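You operate a simulated robot arm through the tools that you are given. There is no shell and no other tool.

You are at the controls of a simulated robot arm. One attempt, no reset.

JOB
Stir a beaker of bath salt into the bath with the wooden paddle.
Fine: salt to the clear beaker's line; lilac lid on the bottle; bottle, beaker and paddle back. Set down upright: salt bottle, clear beaker.

Only the result counts: the job must be done as asked and must still hold three seconds after the hand-in. Knocking over, shifting, dropping, spilling or breaking anything else fails it. A push-on lid holds only when it is set on centred and level and pressed home; a screw cap is set on level and turned clockwise until tight.

ROBOT AND FRAMES
A 6-joint arm with a three-finger gripper, fixed in place. Base frame: the origin is on the floor under the middle of its stand, x ahead of it, y to its left, z up. Lengths are in mm, angles in degrees, forces in N, time in s.
It reaches about 1213 mm from its shoulder. Its first joint turns from -166.0 to 166.0 degrees. Payload 4.89 kg.
Tool frame: the origin (TCP) lies between the finger pads and is the grasp point; the fingertips stand 30 mm ahead of it; z points along the fingers, y is the line along which they close. The gripper opens to 164 mm; its body begins 125 mm behind the TCP.
Orientation is told as [roll, pitch, yaw] about the base's x, y, z axes, in that order, counted from this pose: with the fingers straight down and closing along the base's y, the tool's x points along the base's -x, its y along +y and its z along -z.

CONTROLS
- The arm moves only by the tool arm_command. Its argument "series" is a list of rows, each an object of numbers (a shift or turn left out is 0, a gripper value left out holds the last): "tx", "ty", "tz": the shift along the base's x, y, z in units of 50 mm (1.0 is 50 mm); "ax", "ay", "az": the turn, a rotation vector about the base's x, y, z in units of 6 degrees (1.0 is 6 degrees). In form: [{"tx": .., "ty": .., "tz": .., "ax": .., "ay": .., "az": ..}, ...]. A call has 1 to 20 rows; each row shifts and turns the commanded pose from where the row before left it. "gripper" is the finger opening in mm, from 0 to 164, set as the call begins (left out, the last holds). A call with a number of a shift or a turn outside -1 to 1 is refused whole. Rows are played at 5 a second. More than 50 mm and 8.6 degrees between two rows, or a gripper value outside its range, and nothing of the call is played. A pose out of reach is approached as far as the arm can. The call stops where the force on the tool passes 40 N (or 10 N more than at its start, if that is more) or the arm is blocked; 0.2 s more then pass. Each finger travels about 108 mm/s and halts on what it meets, pressing with about 38 N; the grip force reading is that of the motor and also rises with nothing between the fingers. The clock runs only during rows and for 0.2 s after the last one: add rows that do not move to give the fingers time. It gives the time, the measured TCP pose, the force on the tool (base axes), the opening and the grip force at its end, in the units of the frame above (readings bear some noise), with the torque about the TCP (base axes, N m) and any sound that the robot's microphone picked up.
- Cameras (640 x 400 px; columns grow to the right, rows downward): "scene" is fixed at [229.8, -644.7, 1130.4]; the picture's right is [0.98, -0.22, 0.00], its down [-0.06, -0.26, -0.96] and it looks along [0.21, 0.94, -0.27] (base axes); focal length 359 px, centre (320, 200). "wrist" rides on the gripper at [76, -2, -152] in the tool frame; the picture's right is [0.02, 1.00, 0.00], its down [-0.88, 0.02, -0.47] and it looks along [-0.47, 0.01, 0.88] (tool axes); focal length 247 px, centre (320, 200). There is no depth. A picture from a camera that has moved, and an enlarged one, comes with that camera's place and axes in the base frame and with its lens. The place of the scene camera against the robot may be out by one fixed shift of up to 18 mm in any direction.
- grab_frame(camera): a new picture of that camera. No time passes.
- slide_trunk(by): moves the trunk up (or, below 0, down) by that many mm; the arm rides with it, the base frame stays. It gives what a move gives, with no picture.
- close_up(camera, box): a new picture of the part [left, top, right, bottom] of that camera's present view, enlarged. No time passes.
- close_job(): hands the job in; it is judged then, once.

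Places have to be worked out from the pictures, the camera data and where the tool is seen. Open the gripper and draw the arm clear of the work before you hand the job in, unless the task says otherwise.

The tools are called after "Emit:" as a command line: name --argument value ..., lists and objects as JSON in quotes. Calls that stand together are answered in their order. arm_command: Moves the arm, as the interface text tells. Its arguments: {"type":"object","properties":{"series":{"type":"array","items":{"type":"object","properties":{"tx":{"type":"number"},"ty":{"type":"number"},"tz":{"type":"number"},"ax":{"type":"number"},"ay":{"type":"number"},"az":{"type":"number"}}}},"gripper":{"type":"number"}},"required":["series"]} The other tools are called the same way: slide_trunk (by) moves the trunk up or down; grab_frame (camera) takes a picture; close_up (camera, box) takes an enlarged picture of a part of a camera's view; close_job () hands the job in.

At the start:

```text
time: 0.0
ee_pos: [623.6, 375.6, 1034.9]
ee_rot: [0.0, -0.1, 0.0]
wrist_force: [0.1, -0.7, 0.0]
moment: [-0.03, 0.0, -0.02]
finger_gap: 163.8
gripper_force: 0.1
trunk travel left (down, up): [-25.0, 365.0]
```

scene: 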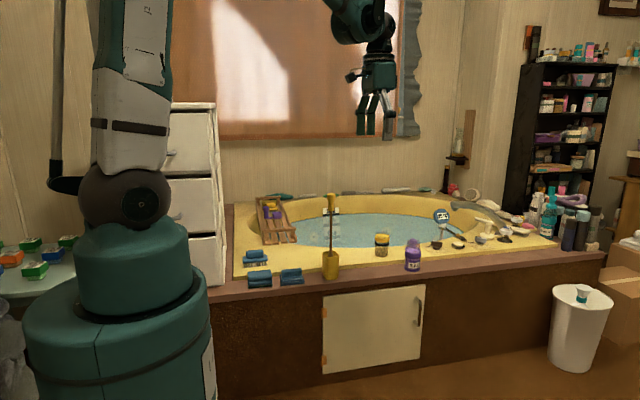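
wrist: 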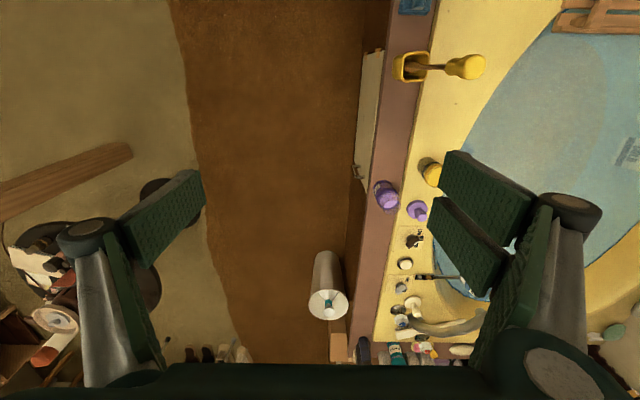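

I'll begin by looking closely at the bath rim, where the paddle, bottles and beaker seem to stand.

Emit:
close_up --camera "scene" --box '[230, 180, 390, 300]'

Emit:
close_up --camera "scene" --box '[360, 180, 520, 300]'

Emit:
close_up --camera "wrist" --box '[340, 20, 500, 240]'

Emit:
close_up --camera "wrist" --box '[340, 140, 500, 260]'

```text
3.33 times, centred on (310, 240) of scene
camera zoom: at [229.8, -644.7, 1130.4], right [0.98, -0.22, 0.0], down [-0.06, -0.26, -0.96], along [0.21, 0.94, -0.27], focal length 1195 px, centre (353, 67)
```

zoom: 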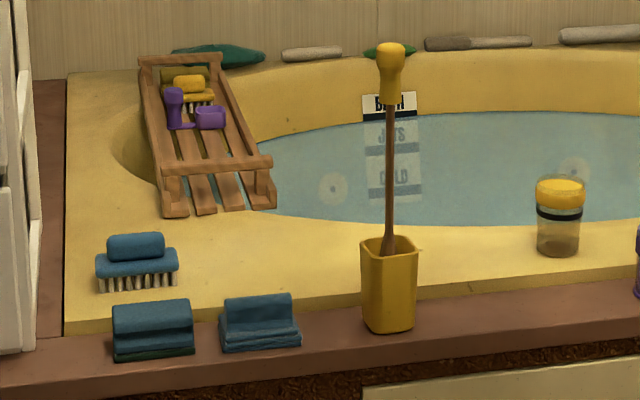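

```text
3.33 times, centred on (440, 240) of scene
camera zoom: at [229.8, -644.7, 1130.4], right [0.98, -0.22, 0.0], down [-0.06, -0.26, -0.96], along [0.21, 0.94, -0.27], focal length 1195 px, centre (-80, 67)
```

zoom: 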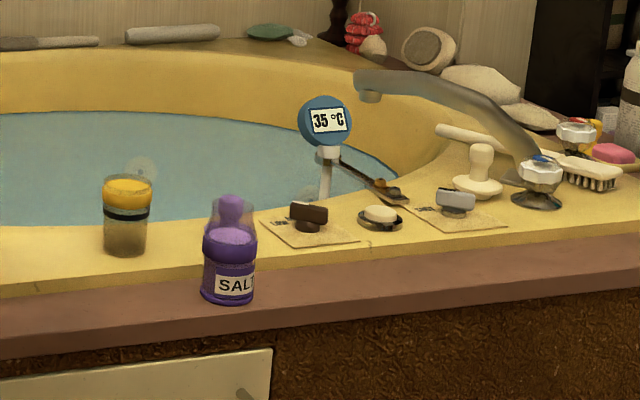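

```text
1.82 times, centred on (420, 130) of wrist
camera zoom: at [546.2, 373.3, 1187.6], right [-0.02, 1.0, 0.0], down [0.88, 0.02, 0.47], along [0.47, 0.01, -0.88], focal length 449 px, centre (138, 327)
```

zoom: 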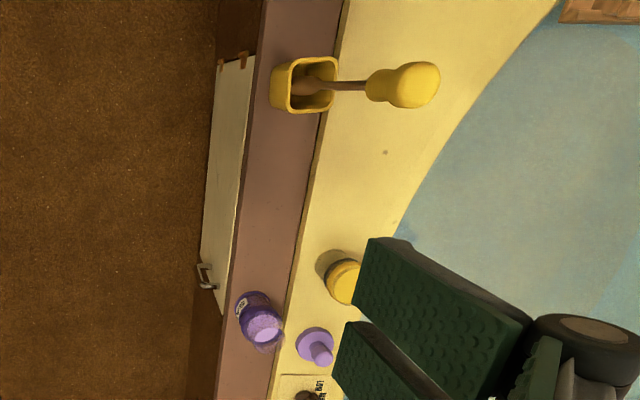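

```text
3.33 times, centred on (420, 200) of wrist
camera zoom: at [546.2, 373.3, 1187.6], right [-0.02, 1.0, 0.0], down [0.88, 0.02, 0.47], along [0.47, 0.01, -0.88], focal length 823 px, centre (-13, 200)
```

zoom: 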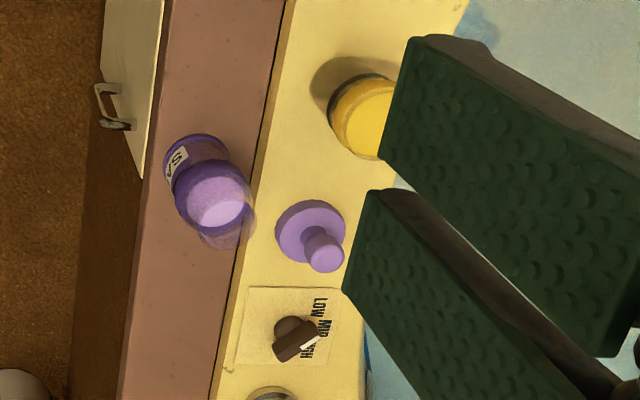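

The scene shows the salt bottle near (885,575), its lilac lid near (955,700), the clear beaker near (812,720) and the paddle in a yellow holder near (540,570), all on a deck at z≈470. I'll bring the wrist camera over them for a better look.

Emit:
arm_command --series '[{"tx": 0.2, "ty": 0.8, "tz": -0.5}, {"tx": 0.2, "ty": 0.8, "tz": -0.5}, {"tx": 0.2, "ty": 0.8, "tz": -0.5}, {"tx": 0.2, "ty": 0.8, "tz": -0.5}, {"tx": 0.2, "ty": 0.8, "tz": -0.5}, {"tx": 0.2, "ty": 0.8, "tz": -0.5}]'

Emit:
grab_frame --camera "wrist"

Emit:
grab_frame --camera "scene"

```text
time: 1.4
ee_pos: [683.8, 615.0, 885.9]
ee_rot: [0.0, 0.0, -0.2]
wrist_force: [-1.3, -1.6, 2.4]
moment: [0.28, -0.15, 0.03]
finger_gap: 164.2
gripper_force: 0.1
trunk travel left (down, up): [-25.0, 365.0]
```

```text
taken
camera wrist: at [605.4, 613.9, 1038.6], right [-0.02, 1.0, 0.0], down [0.88, 0.02, 0.47], along [0.47, 0.01, -0.88], focal length 247 px, centre (320, 200)
```

wrist: 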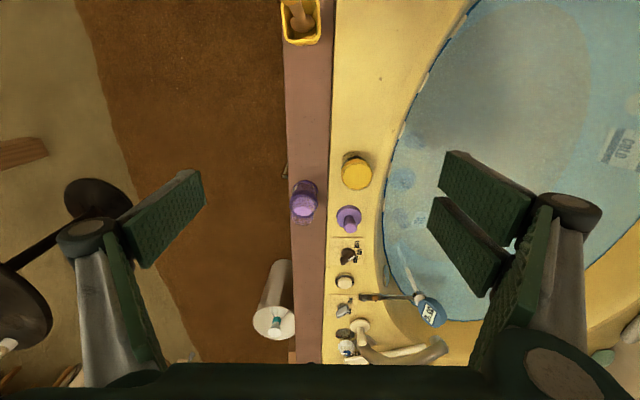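

```text
taken
```

scene: 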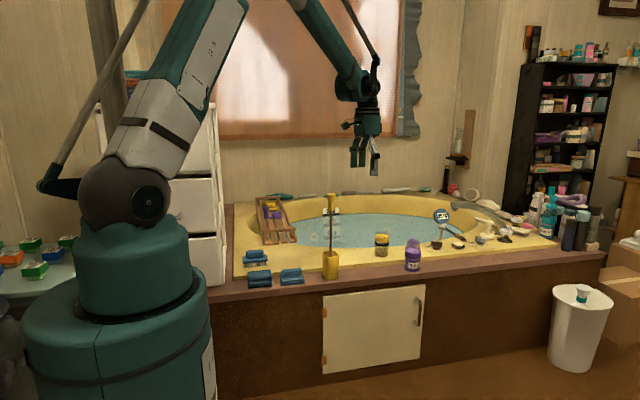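

Emit:
close_up --camera "wrist" --box '[280, 130, 440, 250]'

Emit:
close_up --camera "scene" --box '[365, 220, 445, 280]'

Emit:
close_up --camera "wrist" --box '[260, 0, 400, 100]'

```text
3.33 times, centred on (360, 190) of wrist
camera zoom: at [605.4, 613.9, 1038.6], right [-0.02, 1.0, 0.0], down [0.88, 0.02, 0.47], along [0.47, 0.01, -0.88], focal length 823 px, centre (187, 233)
```

zoom: 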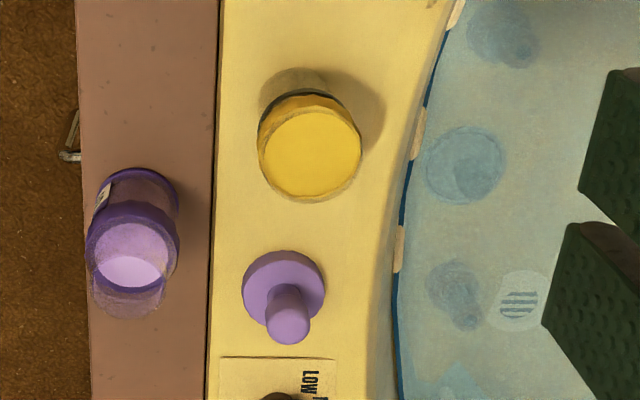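

```text
6.67 times, centred on (405, 250) of scene
camera zoom: at [229.8, -644.7, 1130.4], right [0.98, -0.22, 0.0], down [-0.06, -0.26, -0.96], along [0.21, 0.94, -0.27], focal length 2391 px, centre (-247, -133)
```

zoom: 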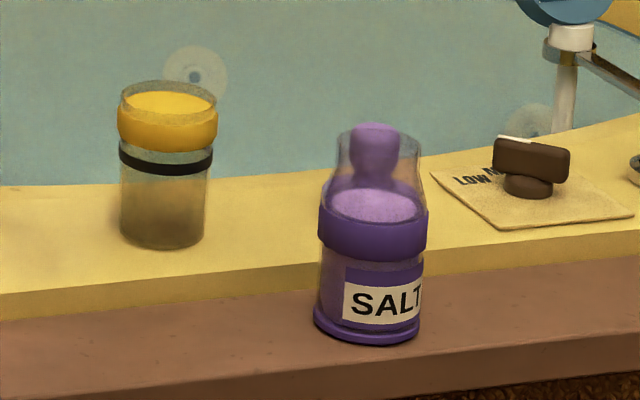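

```text
4.00 times, centred on (330, 50) of wrist
camera zoom: at [605.4, 613.9, 1038.6], right [-0.02, 1.0, 0.0], down [0.88, 0.02, 0.47], along [0.47, 0.01, -0.88], focal length 988 px, centre (280, 800)
```

zoom: 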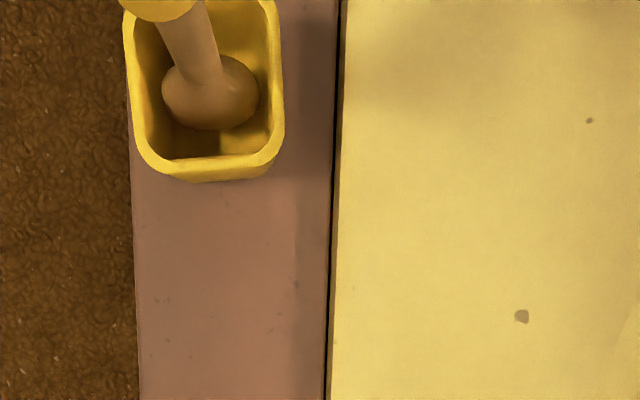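

The beaker seems to have a yellow band or plug above its black line, and I need to know if it's open. I'll go lower to look into it from the wrist camera.

Emit:
arm_command --series '[{"tx": 0.2, "ty": 0.25, "tz": -0.6}, {"tx": 0.2, "ty": 0.25, "tz": -0.6}, {"tx": 0.2, "ty": 0.25, "tz": -0.6}, {"tx": 0.2, "ty": 0.25, "tz": -0.6}, {"tx": 0.2, "ty": 0.25, "tz": -0.6}, {"tx": 0.2, "ty": 0.25, "tz": -0.6}]'

Emit:
grab_frame --camera "wrist"

Emit:
close_up --camera "scene" --box '[340, 120, 460, 280]'

```text
time: 2.8
ee_pos: [743.0, 688.3, 705.6]
ee_rot: [0.0, 0.0, 0.0]
wrist_force: [-0.6, -0.1, 1.5]
moment: [0.15, -0.16, -0.03]
finger_gap: 163.9
gripper_force: 0.1
trunk travel left (down, up): [-25.0, 365.0]
```

```text
taken
camera wrist: at [664.9, 687.7, 858.6], right [-0.02, 1.0, 0.0], down [0.88, 0.02, 0.47], along [0.47, 0.01, -0.88], focal length 247 px, centre (320, 200)
```

wrist: 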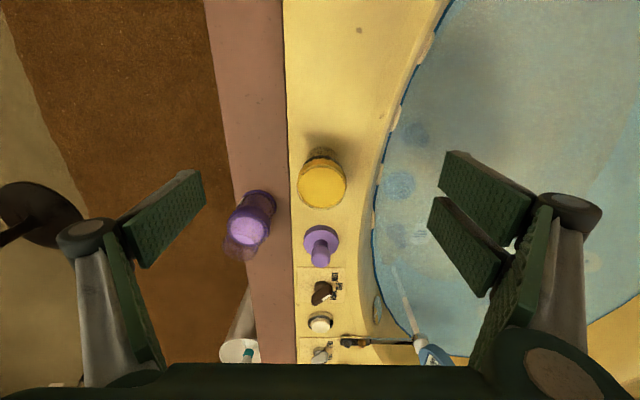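

```text
2.50 times, centred on (400, 200) of scene
camera zoom: at [229.8, -644.7, 1130.4], right [0.98, -0.22, 0.0], down [-0.06, -0.26, -0.96], along [0.21, 0.94, -0.27], focal length 896 px, centre (120, 200)
```

zoom: 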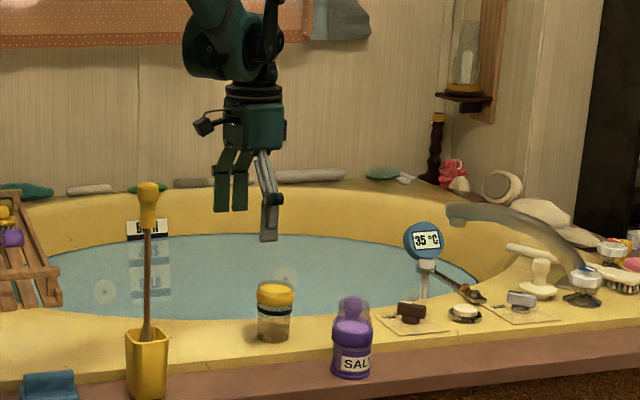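

Emit:
close_up --camera "wrist" --box '[270, 130, 370, 230]'

Emit:
close_up --camera "wrist" --box '[210, 160, 370, 280]'

Emit:
close_up --camera "wrist" --box '[290, 210, 450, 370]'

```text
4.00 times, centred on (320, 180) of wrist
camera zoom: at [664.9, 687.7, 858.6], right [-0.02, 1.0, 0.0], down [0.88, 0.02, 0.47], along [0.47, 0.01, -0.88], focal length 988 px, centre (320, 280)
```

zoom: 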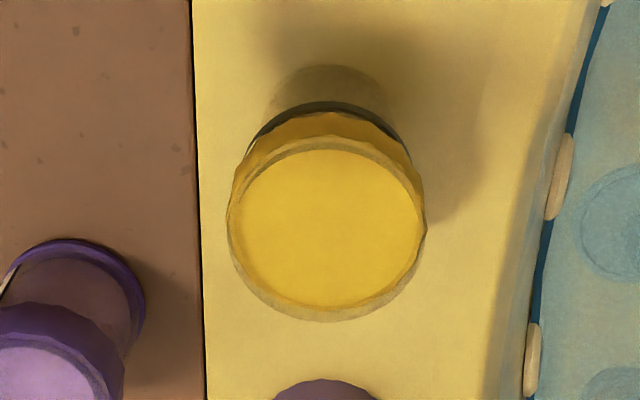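

```text
3.33 times, centred on (290, 220) of wrist
camera zoom: at [664.9, 687.7, 858.6], right [-0.02, 1.0, 0.0], down [0.88, 0.02, 0.47], along [0.47, 0.01, -0.88], focal length 823 px, centre (420, 133)
```

zoom: 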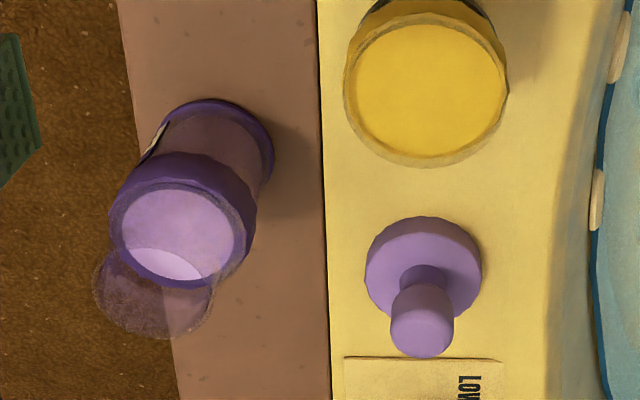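

```text
2.50 times, centred on (370, 290) of wrist
camera zoom: at [664.9, 687.7, 858.6], right [-0.02, 1.0, 0.0], down [0.88, 0.02, 0.47], along [0.47, 0.01, -0.88], focal length 617 px, centre (195, -25)
```

zoom: 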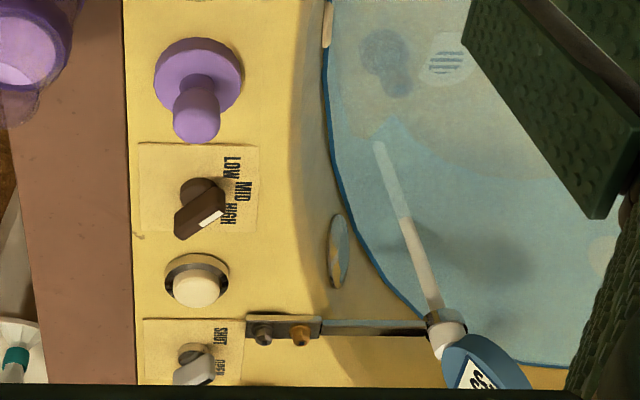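

The bottle is open, with salt surface at its collar, and the lid stands knob-up beside it. The beaker's yellow disc is still unclear, so I'll turn the hand horizontal (fingers toward +y, as for a side grasp) and look from the front.

Emit:
arm_command --series '[{"tx": 0.1, "ty": -0.3, "ax": 0.5774, "ay": 0.5774, "az": -0.5774}, {"tx": 0.1, "ty": -0.3, "ax": 0.5774, "ay": 0.5774, "az": -0.5774}, {"tx": 0.1, "ty": -0.3, "ax": 0.5774, "ay": 0.5774, "az": -0.5774}, {"tx": 0.1, "ty": -0.3, "ax": 0.5774, "ay": 0.5774, "az": -0.5774}, {"tx": 0.1, "ty": -0.3, "ax": 0.5774, "ay": 0.5774, "az": -0.5774}, {"tx": 0.1, "ty": -0.3, "ax": 0.5774, "ay": 0.5774, "az": -0.5774}, {"tx": 0.1, "ty": -0.3, "ax": 0.5774, "ay": 0.5774, "az": -0.5774}, {"tx": 0.1, "ty": -0.3, "ax": 0.5774, "ay": 0.5774, "az": -0.5774}, {"tx": 0.1, "ty": -0.3, "ax": 0.5774, "ay": 0.5774, "az": -0.5774}, {"tx": 0.1, "ty": -0.3, "ax": 0.5774, "ay": 0.5774, "az": -0.5774}, {"tx": 0.1, "ty": -0.3, "ax": 0.5774, "ay": 0.5774, "az": -0.5774}, {"tx": 0.1, "ty": -0.3, "ax": 0.5774, "ay": 0.5774, "az": -0.5774}, {"tx": 0.1, "ty": -0.3, "ax": 0.5774, "ay": 0.5774, "az": -0.5774}, {"tx": 0.1, "ty": -0.3, "ax": 0.5774, "ay": 0.5774, "az": -0.5774}, {"tx": 0.1, "ty": -0.3, "ax": 0.5774, "ay": 0.5774, "az": -0.5774}, {"tx": 0.1, "ty": -0.3, "ax": 0.5774, "ay": 0.5774, "az": -0.5774}, {"tx": 0.1, "ty": -0.3, "ax": 0.5774, "ay": 0.5774, "az": -0.5774}, {"tx": 0.1, "ty": -0.3, "ax": 0.5774, "ay": 0.5774, "az": -0.5774}, {"tx": 0.1, "ty": -0.3, "ax": 0.5774, "ay": 0.5774, "az": -0.5774}, {"tx": 0.1, "ty": -0.3, "ax": 0.5774, "ay": 0.5774, "az": -0.5774}]'

Emit:
grab_frame --camera "wrist"

Emit:
grab_frame --camera "scene"

```text
time: 7.0
ee_pos: [843.1, 390.0, 706.3]
ee_rot: [16.0, 90.0, -73.9]
wrist_force: [-1.0, -0.5, 0.3]
moment: [-0.03, 0.01, -0.06]
finger_gap: 163.8
gripper_force: 0.0
trunk travel left (down, up): [-25.0, 365.0]
```

```text
taken
camera wrist: at [840.4, 238.5, 782.4], right [1.0, 0.0, 0.02], down [0.02, -0.47, -0.88], along [0.01, 0.88, -0.47], focal length 247 px, centre (320, 200)
```

wrist: 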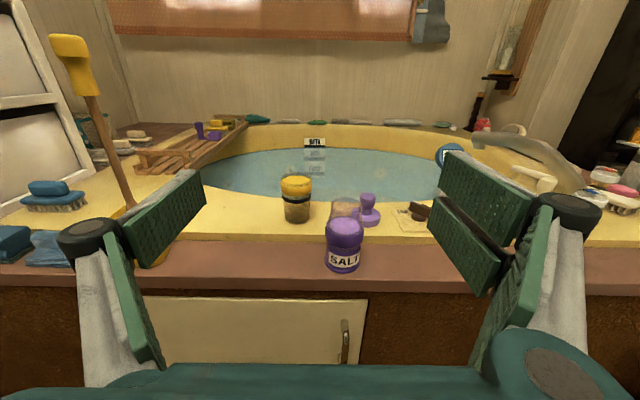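

```text
taken
```

scene: 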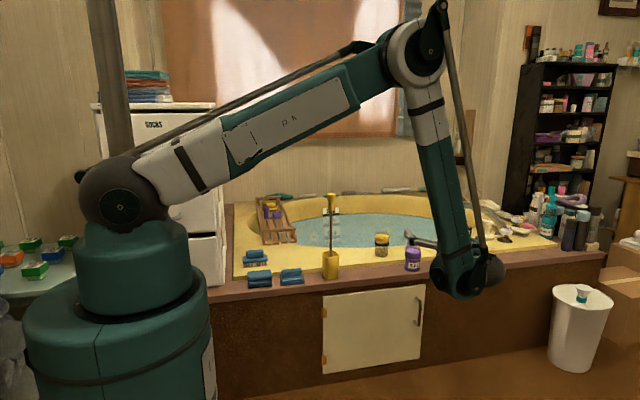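

Emit:
close_up --camera "wrist" --box '[265, 160, 425, 280]'

Emit:
close_up --camera "wrist" --box '[270, 165, 330, 230]'

Emit:
close_up --camera "wrist" --box '[315, 190, 390, 280]'

```text
3.33 times, centred on (345, 220) of wrist
camera zoom: at [840.4, 238.5, 782.4], right [1.0, 0.0, 0.02], down [0.02, -0.47, -0.88], along [0.01, 0.88, -0.47], focal length 823 px, centre (237, 133)
```

zoom: 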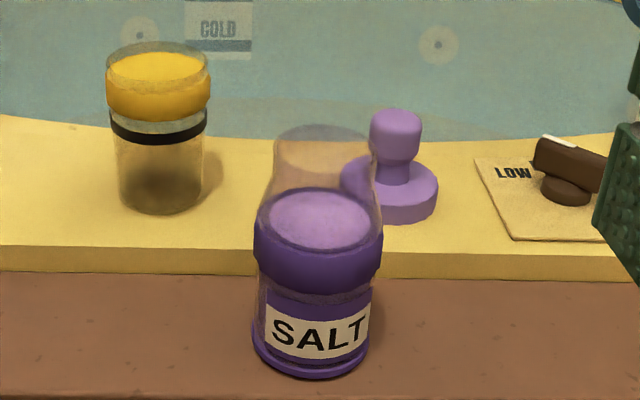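

```text
6.15 times, centred on (300, 198) of wrist
camera zoom: at [840.4, 238.5, 782.4], right [1.0, 0.0, 0.02], down [0.02, -0.47, -0.88], along [0.01, 0.88, -0.47], focal length 1520 px, centre (443, 215)
```

zoom: 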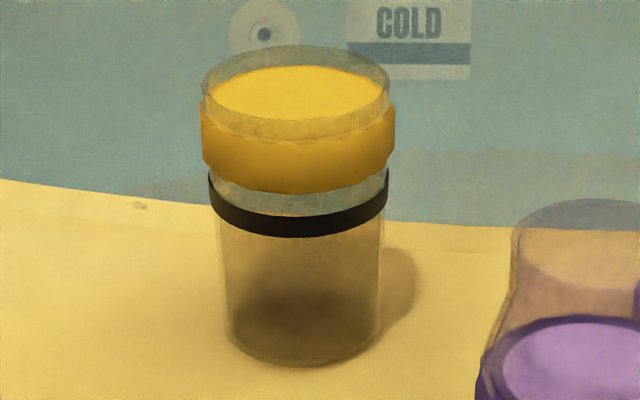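

```text
4.44 times, centred on (352, 235) of wrist
camera zoom: at [840.4, 238.5, 782.4], right [1.0, 0.0, 0.02], down [0.02, -0.47, -0.88], along [0.01, 0.88, -0.47], focal length 1098 px, centre (176, 44)
```

zoom: 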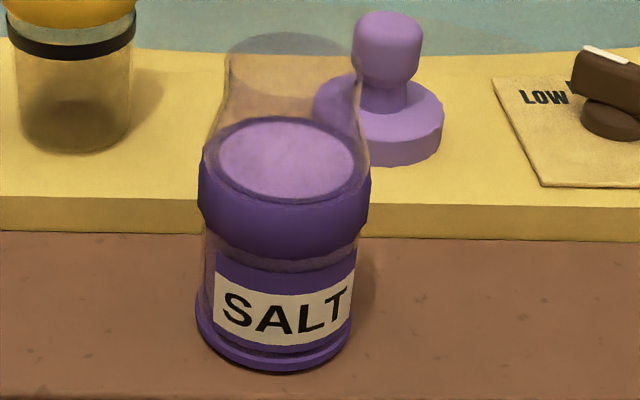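

The hand is horizontal now and sees both vessels. I'll move closer and lower to settle what the yellow disc in the beaker is and where the salt stands in the bottle.

Emit:
arm_command --series '[{"tx": 0.0, "ty": 0.2, "tz": -0.5}, {"tx": 0.0, "ty": 0.2, "tz": -0.5}, {"tx": 0.0, "ty": 0.2, "tz": -0.5}, {"tx": 0.0, "ty": 0.2, "tz": -0.5}]'

Emit:
grab_frame --camera "wrist"

Emit:
close_up --camera "wrist" --box '[250, 80, 350, 180]'

Emit:
close_up --camera "wrist" --box '[310, 100, 410, 220]'

```text
time: 8.0
ee_pos: [843.2, 431.4, 603.9]
ee_rot: [50.1, 89.9, -39.9]
wrist_force: [-0.9, -0.4, 0.3]
moment: [-0.09, 0.03, -0.08]
finger_gap: 163.9
gripper_force: 0.1
trunk travel left (down, up): [-25.0, 365.0]
```

```text
taken
camera wrist: at [841.3, 279.0, 681.1], right [1.0, 0.0, 0.02], down [0.02, -0.47, -0.88], along [0.01, 0.88, -0.47], focal length 247 px, centre (320, 200)
```

wrist: 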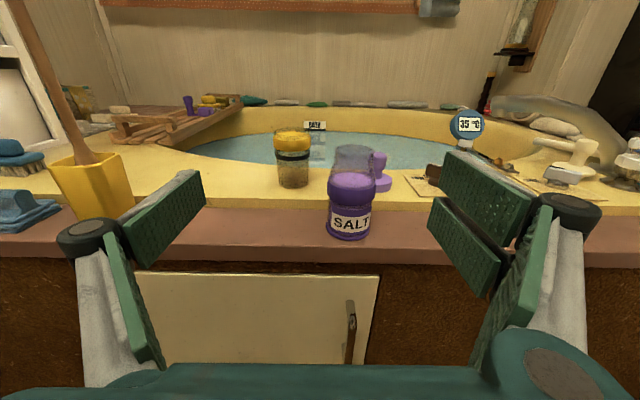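

```text
4.00 times, centred on (300, 130) of wrist
camera zoom: at [841.3, 279.0, 681.1], right [1.0, 0.0, 0.02], down [0.02, -0.47, -0.88], along [0.01, 0.88, -0.47], focal length 988 px, centre (400, 480)
```

zoom: 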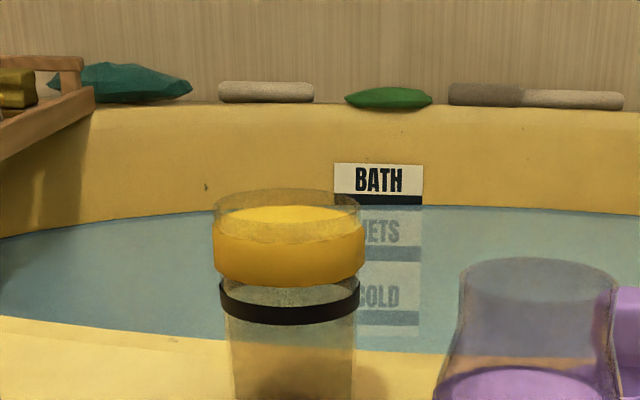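

```text
3.33 times, centred on (360, 160) of wrist
camera zoom: at [841.3, 279.0, 681.1], right [1.0, 0.0, 0.02], down [0.02, -0.47, -0.88], along [0.01, 0.88, -0.47], focal length 823 px, centre (187, 333)
```

zoom: 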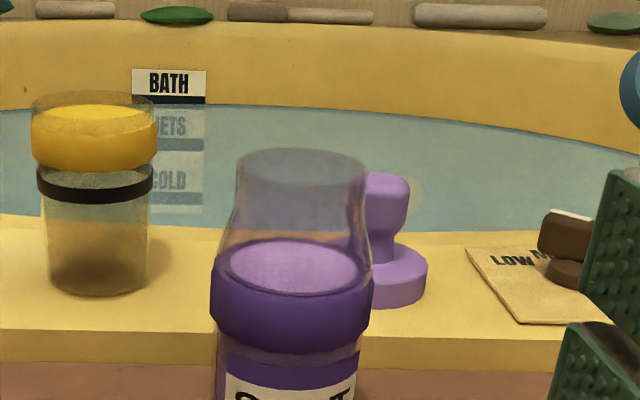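

Emit:
close_up --camera "wrist" --box '[270, 122, 314, 192]'

Emit:
close_up --camera "wrist" --box '[322, 140, 380, 242]'

```text
5.71 times, centred on (292, 157) of wrist
camera zoom: at [841.3, 279.0, 681.1], right [1.0, 0.0, 0.02], down [0.02, -0.47, -0.88], along [0.01, 0.88, -0.47], focal length 1411 px, centre (480, 446)
```

zoom: 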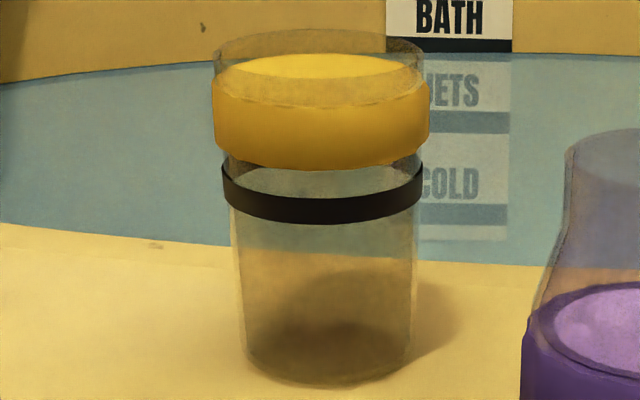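

```text
3.92 times, centred on (351, 191) of wrist
camera zoom: at [841.3, 279.0, 681.1], right [1.0, 0.0, 0.02], down [0.02, -0.47, -0.88], along [0.01, 0.88, -0.47], focal length 968 px, centre (198, 235)
```

zoom: 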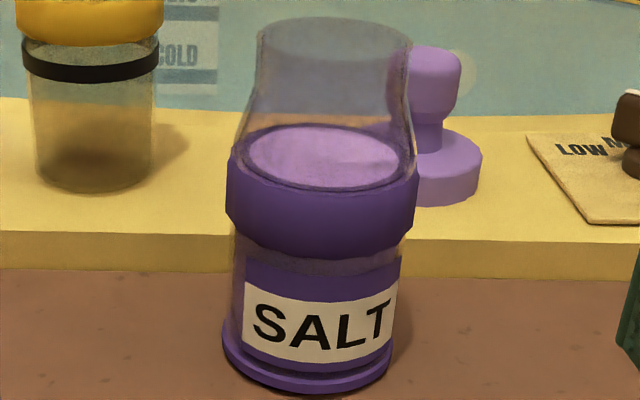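

From two wrist views I place the bottle at (887,581.5), base z≈473, collar centre z≈541, mouth z≈589. The beaker is at (796,693), base z≈494, line z≈552, rim z≈589. The yellow looks like a grip collar. I'll line up with the bottle's collar for a side grasp.

Emit:
arm_command --series '[{"tx": 0.22, "ty": 0.0, "tz": -0.31}, {"tx": 0.22, "ty": 0.0, "tz": -0.31}, {"tx": 0.22, "ty": 0.0, "tz": -0.31}, {"tx": 0.22, "ty": 0.0, "tz": -0.31}, {"ty": 0.5}, {"ty": 0.5}]'

Emit:
grab_frame --camera "wrist"

Emit:
grab_frame --camera "scene"

```text
time: 9.4
ee_pos: [888.2, 480.0, 542.3]
ee_rot: [43.0, 89.9, -47.1]
wrist_force: [0.1, -1.8, 0.1]
moment: [-0.04, -0.03, 0.0]
finger_gap: 164.0
gripper_force: 0.0
trunk travel left (down, up): [-25.0, 365.0]
```

```text
taken
camera wrist: at [885.8, 326.8, 619.0], right [1.0, 0.0, 0.02], down [0.02, -0.47, -0.88], along [0.01, 0.88, -0.47], focal length 247 px, centre (320, 200)
```

wrist: 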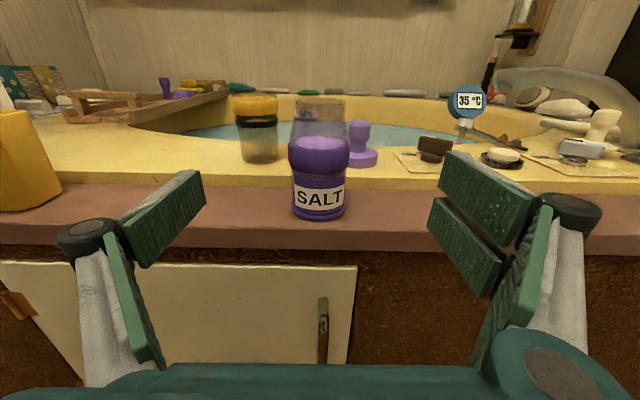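

```text
taken
```

scene: 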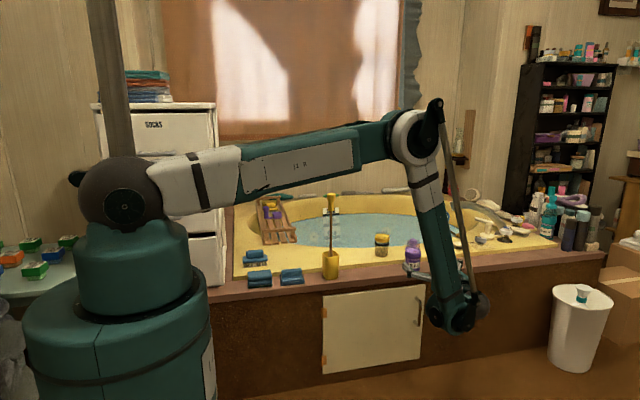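

The bottle sits centred between the open fingers, and the TCP height matches the collar. I'll go straight in along +y until the collar is at the TCP.

Emit:
arm_command --series '[{"ty": 0.5}, {"ty": 0.5}, {"ty": 0.5}, {"ty": 0.4}, {"ty": 0.13}]'

Emit:
grab_frame --camera "wrist"

Emit:
close_up --camera "scene" --box '[370, 210, 490, 300]'

```text
time: 10.6
ee_pos: [887.0, 581.0, 542.8]
ee_rot: [41.1, 89.9, -48.9]
wrist_force: [-0.9, 0.5, 0.4]
moment: [-0.02, 0.01, 0.01]
finger_gap: 164.1
gripper_force: 0.0
trunk travel left (down, up): [-25.0, 365.0]
```

```text
taken
camera wrist: at [885.0, 429.5, 619.8], right [1.0, 0.0, 0.02], down [0.02, -0.47, -0.88], along [0.01, 0.88, -0.47], focal length 247 px, centre (320, 200)
```

wrist: 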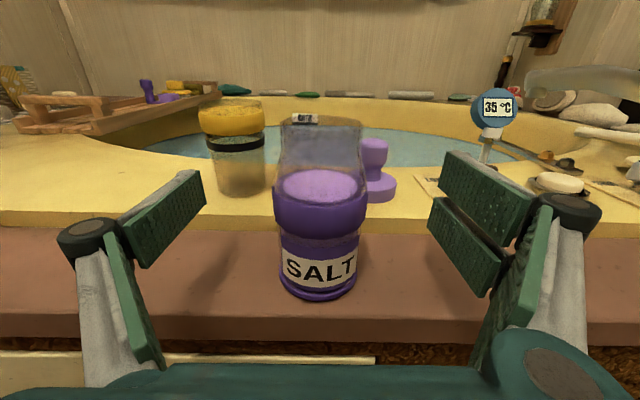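

```text
4.44 times, centred on (430, 255) of scene
camera zoom: at [229.8, -644.7, 1130.4], right [0.98, -0.22, 0.0], down [-0.06, -0.26, -0.96], along [0.21, 0.94, -0.27], focal length 1594 px, centre (-169, -44)
```

zoom: 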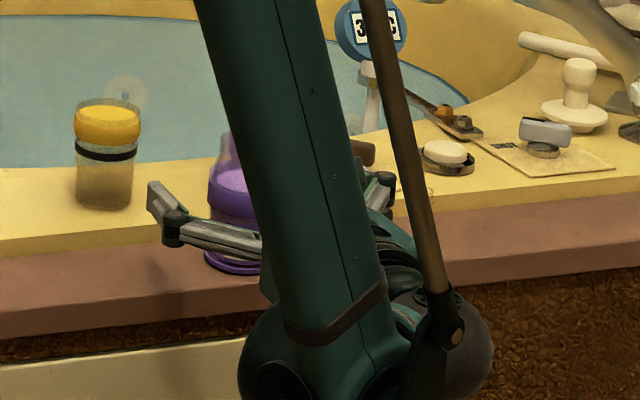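

The collar is between the pads at the TCP. Closing the gripper on it.

Emit:
arm_command --gripper 40 --series '[{}, {}, {}, {}, {}, {}]'

Emit:
grab_frame --camera "wrist"

```text
time: 12.0
ee_pos: [888.1, 580.0, 543.4]
ee_rot: [40.9, 89.9, -48.8]
wrist_force: [1.4, 1.2, 1.2]
moment: [0.04, -0.01, 0.0]
finger_gap: 59.3
gripper_force: 38.2
trunk travel left (down, up): [-25.0, 365.0]
```

```text
taken
camera wrist: at [885.0, 429.2, 619.7], right [1.0, 0.0, 0.02], down [0.02, -0.47, -0.88], along [0.01, 0.88, -0.47], focal length 247 px, centre (320, 200)
```

wrist: 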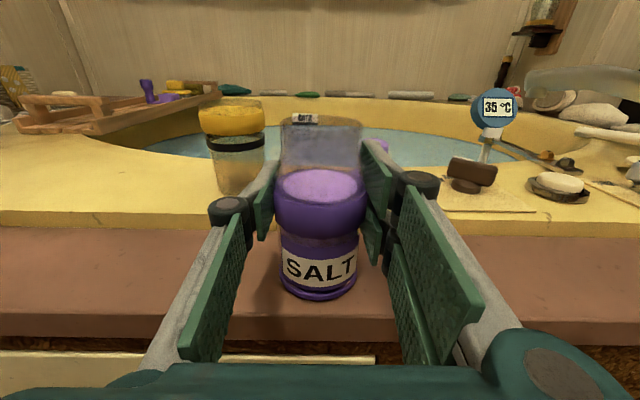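

The grip reads 38 N at a 59 mm gap, so the collar is held. I'll lift the bottle straight up.

Emit:
arm_command --series '[{"tz": 0.2}, {"tz": 0.4}, {"tz": 0.6}, {"tz": 0.6}, {"tz": 0.6}, {"tz": 0.6}]'

Emit:
grab_frame --camera "wrist"

Emit:
close_up --camera "scene" --box '[350, 180, 490, 285]'

```text
time: 13.4
ee_pos: [888.3, 581.9, 694.3]
ee_rot: [21.9, 89.9, -68.1]
wrist_force: [1.5, -0.7, -3.9]
moment: [0.18, 0.01, 0.13]
finger_gap: 59.4
gripper_force: 38.1
trunk travel left (down, up): [-25.0, 365.0]
```

```text
taken
camera wrist: at [886.1, 429.2, 770.8], right [1.0, 0.0, 0.02], down [0.02, -0.47, -0.88], along [0.01, 0.88, -0.47], focal length 247 px, centre (320, 200)
```

wrist: 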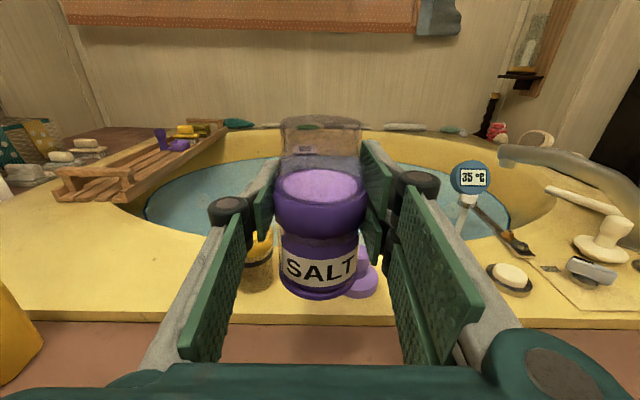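

```text
3.81 times, centred on (420, 232) of scene
camera zoom: at [229.8, -644.7, 1130.4], right [0.98, -0.22, 0.0], down [-0.06, -0.26, -0.96], along [0.21, 0.94, -0.27], focal length 1366 px, centre (-61, 76)
```

zoom: 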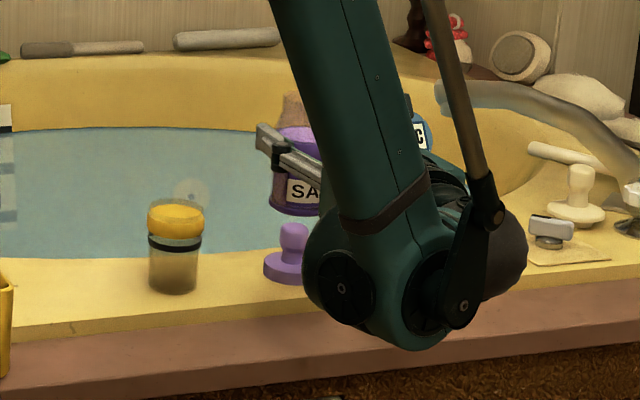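

The bottle is up and held firmly. I'll carry it to the beaker's x, keeping it high, then tip it 40° toward +y, short of where it should pour.

Emit:
arm_command --series '[{"tx": -0.305, "ty": 0.06}, {"tx": -0.305, "ty": 0.06}, {"tx": -0.305, "ty": 0.06}, {"tx": -0.305, "ty": 0.06}, {"tx": -0.305, "ty": 0.06}, {"tx": -0.305, "ty": 0.06}, {}, {"ax": -0.667}, {"ax": -0.667}, {"ax": -0.667}, {"ax": -0.667}, {"ax": -0.667}, {"ax": -0.667}, {"ax": -0.667}, {"ax": -0.667}, {"ax": -0.667}, {"ax": -0.667}]'

Emit:
grab_frame --camera "wrist"

Emit:
grab_frame --camera "scene"

```text
time: 17.0
ee_pos: [797.4, 598.7, 692.5]
ee_rot: [0.1, 49.7, -89.8]
wrist_force: [-0.2, 0.4, -3.9]
moment: [0.05, 0.02, 0.05]
finger_gap: 58.8
gripper_force: 38.3
trunk travel left (down, up): [-25.0, 365.0]
```

```text
taken
camera wrist: at [794.6, 532.1, 849.8], right [1.0, 0.02, 0.02], down [0.02, -0.93, -0.37], along [0.01, 0.37, -0.93], focal length 247 px, centre (320, 200)
```

wrist: 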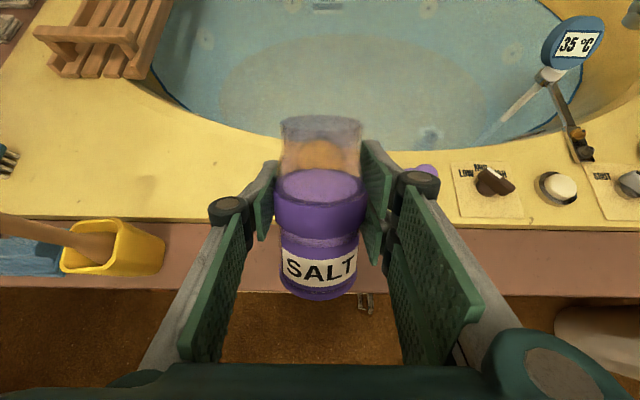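

```text
taken
```

scene: 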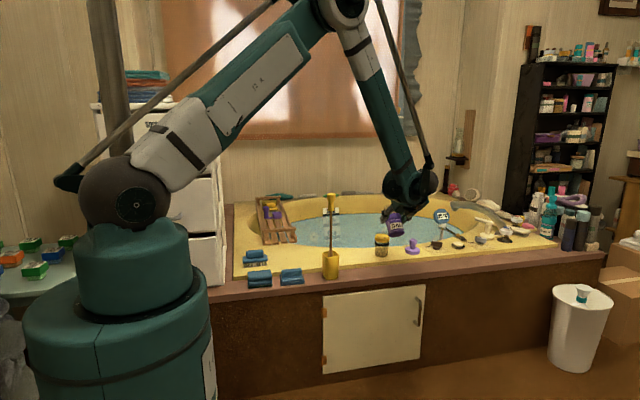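

At 40° nothing pours yet, and the beaker is visible right under the mouth. I'll bring the lip over the beaker at 60° tilt, about 38 mm above its rim.

Emit:
arm_command --series '[{"ty": 0.058, "tz": -0.134, "ax": -0.333}, {"ty": 0.058, "tz": -0.134, "ax": -0.333}, {"ty": 0.058, "tz": -0.134, "ax": -0.333}, {"ty": 0.058, "tz": -0.134, "ax": -0.333}, {"ty": 0.058, "tz": -0.134, "ax": -0.333}, {"ty": 0.058, "tz": -0.134, "ax": -0.333}, {"ty": 0.058, "tz": -0.134, "ax": -0.333}, {"ty": 0.058, "tz": -0.134, "ax": -0.333}, {"ty": 0.058, "tz": -0.134, "ax": -0.333}, {"ty": 0.058, "tz": -0.134, "ax": -0.333}, {}]'

Emit:
grab_frame --camera "wrist"

Emit:
close_up --camera "scene" --box '[350, 200, 450, 270]'

```text
time: 19.4
ee_pos: [796.5, 628.3, 626.1]
ee_rot: [0.0, 30.0, -89.9]
wrist_force: [-0.1, -0.4, -2.6]
moment: [0.06, -0.01, -0.01]
finger_gap: 59.1
gripper_force: 38.0
trunk travel left (down, up): [-25.0, 365.0]
```

```text
taken
camera wrist: at [794.2, 618.7, 796.3], right [1.0, 0.02, 0.01], down [0.02, -1.0, -0.03], along [0.01, 0.03, -1.0], focal length 247 px, centre (320, 200)
```

wrist: 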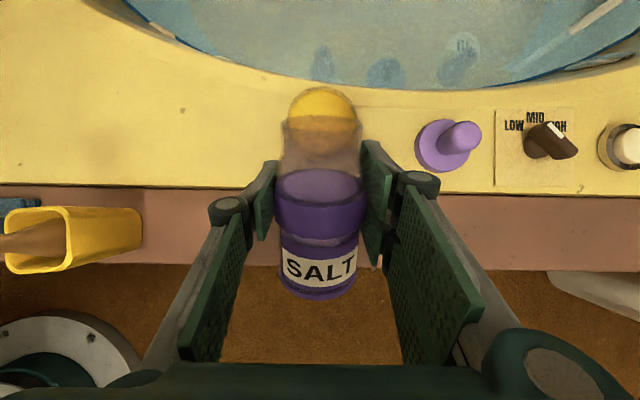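

```text
5.71 times, centred on (400, 235) of scene
camera zoom: at [229.8, -644.7, 1130.4], right [0.98, -0.22, 0.0], down [-0.06, -0.26, -0.96], along [0.21, 0.94, -0.27], focal length 2049 px, centre (-137, 0)
```

zoom: 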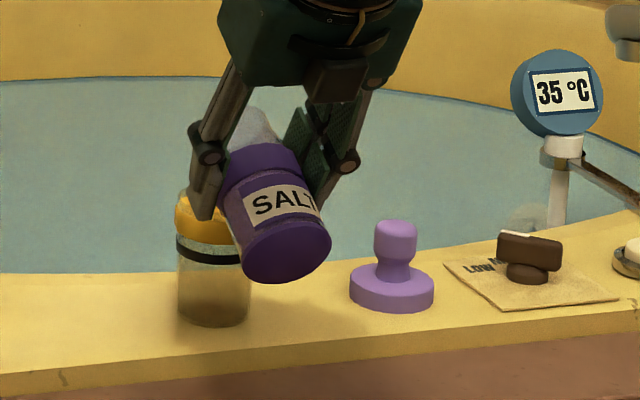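

Aligned: the beaker's centre sits at (796.7, 692.7) just beyond the mouth and nothing pours at 60°. I'll tip on to 72° while holding the lip in place.

Emit:
arm_command --series '[{"ty": 0.0, "tz": 0.037, "ax": -0.333}, {"ty": 0.0, "tz": 0.037, "ax": -0.333}, {"ty": 0.0, "tz": 0.037, "ax": -0.333}, {"ty": 0.003, "tz": 0.037, "ax": -0.333}, {"ty": 0.003, "tz": 0.037, "ax": -0.333}, {"ty": 0.006, "tz": 0.036, "ax": -0.333}]'

Emit:
close_up --camera "wrist" --box '[230, 60, 410, 240]'

Emit:
close_up --camera "scene" --box '[350, 200, 450, 270]'

```text
time: 20.8
ee_pos: [797.1, 629.0, 635.6]
ee_rot: [0.0, 17.9, -89.8]
wrist_force: [-0.5, 0.4, -2.4]
moment: [0.07, 0.04, -0.03]
finger_gap: 59.5
gripper_force: 38.0
trunk travel left (down, up): [-25.0, 365.0]
```

```text
2.22 times, centred on (320, 150) of wrist
camera zoom: at [794.0, 654.7, 805.2], right [1.0, 0.02, 0.01], down [0.02, -0.98, 0.18], along [0.01, -0.18, -0.98], focal length 549 px, centre (320, 311)
```

zoom: 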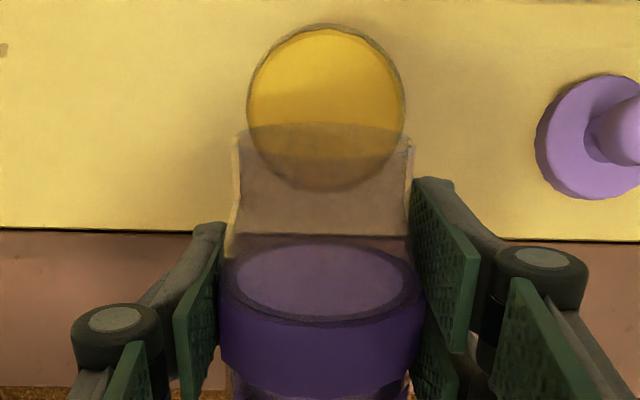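

```text
5.71 times, centred on (400, 235) of scene
camera zoom: at [229.8, -644.7, 1130.4], right [0.98, -0.22, 0.0], down [-0.06, -0.26, -0.96], along [0.21, 0.94, -0.27], focal length 2049 px, centre (-137, 0)
```

zoom: 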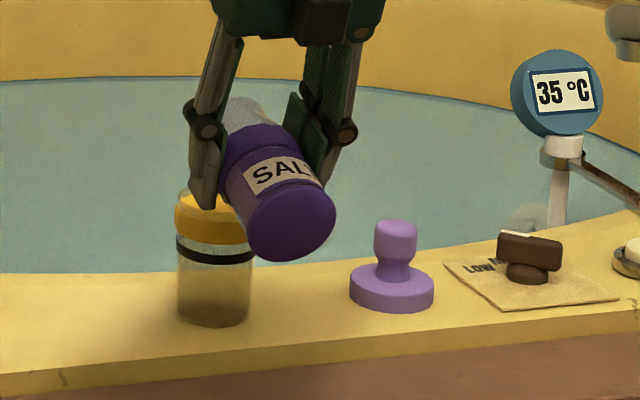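

Still no salt at 72°, and the lip holds over the beaker. I'll tip on to 84°.

Emit:
arm_command --series '[{"ty": 0.008, "tz": 0.035, "ax": -0.333}, {"ty": 0.008, "tz": 0.035, "ax": -0.333}, {"ty": 0.009, "tz": 0.035, "ax": -0.333}, {"ty": 0.009, "tz": 0.035, "ax": -0.333}, {"ty": 0.01, "tz": 0.035, "ax": -0.333}, {"ty": 0.01, "tz": 0.035, "ax": -0.333}]'

Emit:
close_up --camera "wrist" --box '[230, 60, 410, 240]'

Emit:
close_up --camera "scene" --box '[350, 200, 450, 270]'

```text
time: 22.2
ee_pos: [796.2, 631.1, 647.5]
ee_rot: [-0.1, 5.9, -90.1]
wrist_force: [0.5, 0.6, -2.3]
moment: [0.08, 0.03, 0.0]
finger_gap: 59.0
gripper_force: 38.1
trunk travel left (down, up): [-25.0, 365.0]
```

```text
2.22 times, centred on (320, 150) of wrist
camera zoom: at [793.7, 691.7, 806.8], right [1.0, 0.02, 0.0], down [0.02, -0.92, 0.38], along [0.01, -0.38, -0.93], focal length 549 px, centre (320, 311)
```

zoom: 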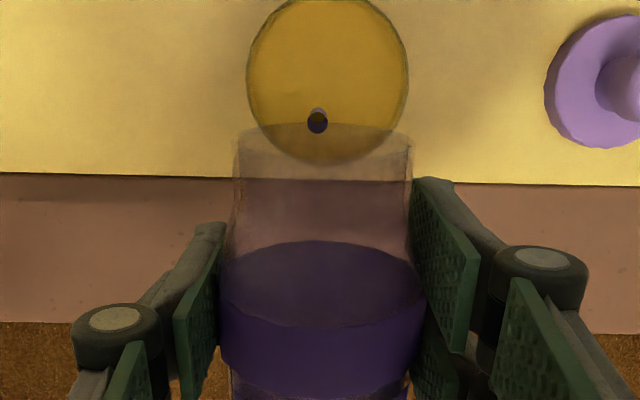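

```text
5.71 times, centred on (400, 235) of scene
camera zoom: at [229.8, -644.7, 1130.4], right [0.98, -0.22, 0.0], down [-0.06, -0.26, -0.96], along [0.21, 0.94, -0.27], focal length 2049 px, centre (-137, 0)
```

zoom: 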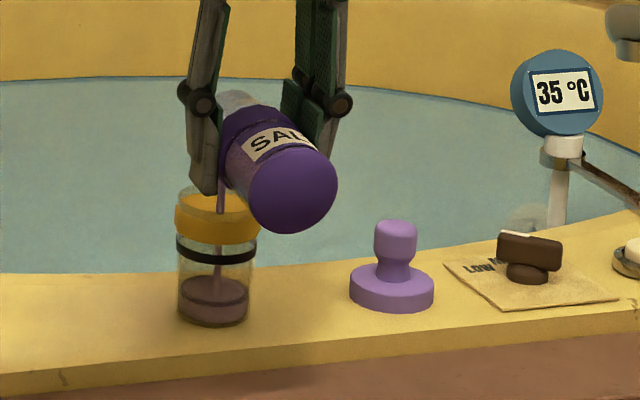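

Salt is streaming into the beaker, which is filling to about 40% of the way to the line. I'll hold this tilt for one short step and check the level.

Emit:
arm_command --series '[{}]'

Emit:
close_up --camera "scene" --box '[370, 225, 410, 262]'

Emit:
close_up --camera "wrist" --box '[230, 60, 410, 240]'

```text
time: 22.6
ee_pos: [797.1, 631.1, 648.0]
ee_rot: [0.0, 5.9, -89.9]
wrist_force: [-0.6, -0.4, -2.3]
moment: [0.05, 0.03, 0.03]
finger_gap: 59.0
gripper_force: 38.2
trunk travel left (down, up): [-25.0, 365.0]
```

```text
10.81 times, centred on (390, 244) of scene
camera zoom: at [229.8, -644.7, 1130.4], right [0.98, -0.22, 0.0], down [-0.06, -0.26, -0.96], along [0.21, 0.94, -0.27], focal length 3877 px, centre (-437, -270)
```

zoom: 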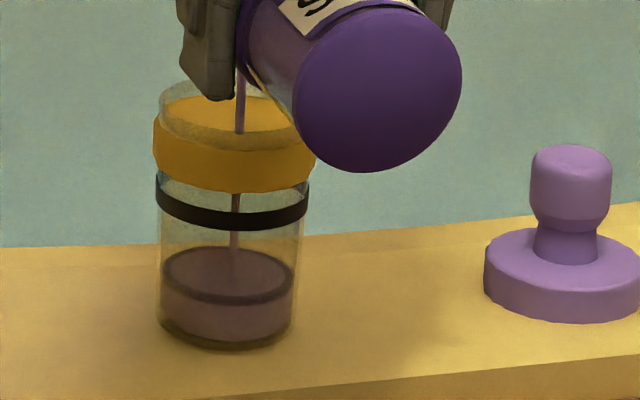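

```text
2.22 times, centred on (320, 150) of wrist
camera zoom: at [793.7, 691.8, 806.8], right [1.0, 0.02, 0.0], down [0.02, -0.92, 0.38], along [0.01, -0.38, -0.93], focal length 549 px, centre (320, 311)
```

zoom: 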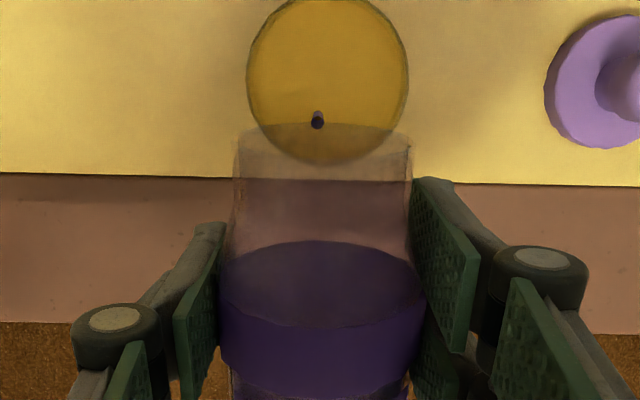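

The stream thins out at a fixed tilt, so the amount follows the tilt; the level is about 36% of the way to the line. I'll tip to 90° and check again.

Emit:
arm_command --series '[{"ty": 0.014, "tz": 0.034, "ax": -0.333}, {"ty": 0.015, "tz": 0.034, "ax": -0.333}, {"ty": 0.015, "tz": 0.034, "ax": -0.333}]'

Emit:
close_up --camera "scene" --box '[370, 225, 410, 262]'

Emit:
close_up --camera "wrist" --box '[230, 60, 410, 240]'

```text
time: 23.4
ee_pos: [797.4, 633.0, 652.7]
ee_rot: [-0.1, -0.1, -90.0]
wrist_force: [0.1, 0.0, -1.2]
moment: [0.05, 0.03, -0.03]
finger_gap: 59.1
gripper_force: 38.5
trunk travel left (down, up): [-25.0, 365.0]
```

```text
10.81 times, centred on (390, 244) of scene
camera zoom: at [229.8, -644.7, 1130.4], right [0.98, -0.22, 0.0], down [-0.06, -0.26, -0.96], along [0.21, 0.94, -0.27], focal length 3877 px, centre (-437, -270)
```

zoom: 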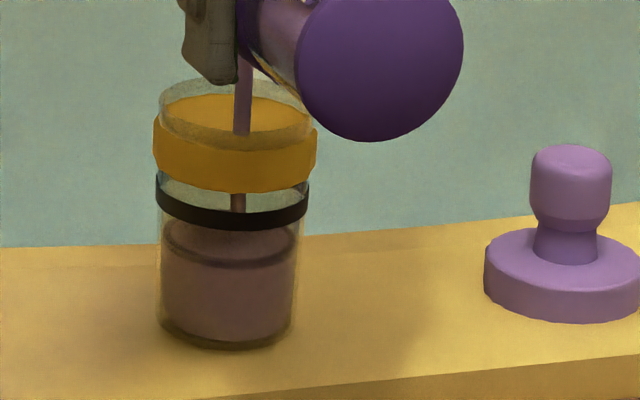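

```text
2.22 times, centred on (320, 150) of wrist
camera zoom: at [794.2, 710.1, 805.0], right [1.0, 0.02, 0.0], down [0.02, -0.88, 0.47], along [0.01, -0.47, -0.88], focal length 549 px, centre (320, 311)
```

zoom: 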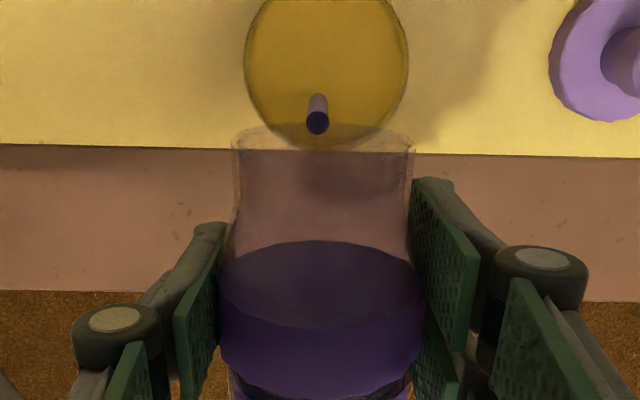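

The level's front edge is at row 262 and the line at about 218. Holding still for another 0.4 s is safe, then I'll check.

Emit:
arm_command --series '[{}]'

Emit:
close_up --camera "scene" --box '[370, 225, 410, 262]'

```text
time: 23.8
ee_pos: [797.3, 633.2, 653.4]
ee_rot: [-0.1, -0.1, -89.9]
wrist_force: [0.1, 0.0, -3.1]
moment: [0.04, -0.02, 0.01]
finger_gap: 59.4
gripper_force: 38.0
trunk travel left (down, up): [-25.0, 365.0]
```

```text
10.81 times, centred on (390, 244) of scene
camera zoom: at [229.8, -644.7, 1130.4], right [0.98, -0.22, 0.0], down [-0.06, -0.26, -0.96], along [0.21, 0.94, -0.27], focal length 3877 px, centre (-437, -270)
```

zoom: 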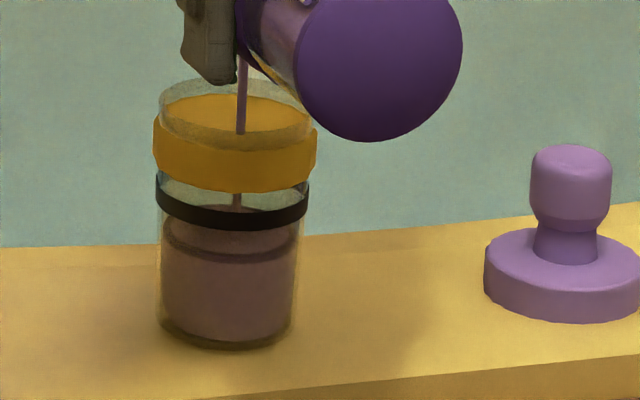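

The flow has nearly stopped with the level around two-thirds. I'll tip 4° further and let it settle.

Emit:
arm_command --series '[{"ty": 0.018, "tz": 0.032, "ax": -0.333}, {"ty": 0.018, "tz": 0.032, "ax": -0.333}, {}]'

Emit:
close_up --camera "scene" --box '[370, 225, 410, 262]'

```text
time: 24.6
ee_pos: [796.8, 635.1, 655.2]
ee_rot: [-0.1, -4.2, -89.8]
wrist_force: [-0.1, 0.5, -2.0]
moment: [0.06, 0.0, 0.01]
finger_gap: 59.0
gripper_force: 37.7
trunk travel left (down, up): [-25.0, 365.0]
```

```text
10.81 times, centred on (390, 244) of scene
camera zoom: at [229.8, -644.7, 1130.4], right [0.98, -0.22, 0.0], down [-0.06, -0.26, -0.96], along [0.21, 0.94, -0.27], focal length 3877 px, centre (-437, -270)
```

zoom: 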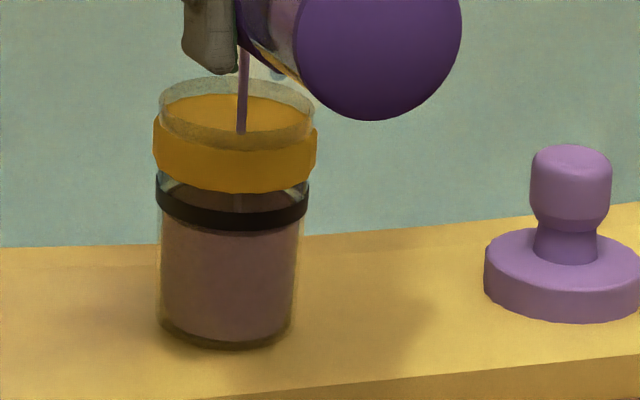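

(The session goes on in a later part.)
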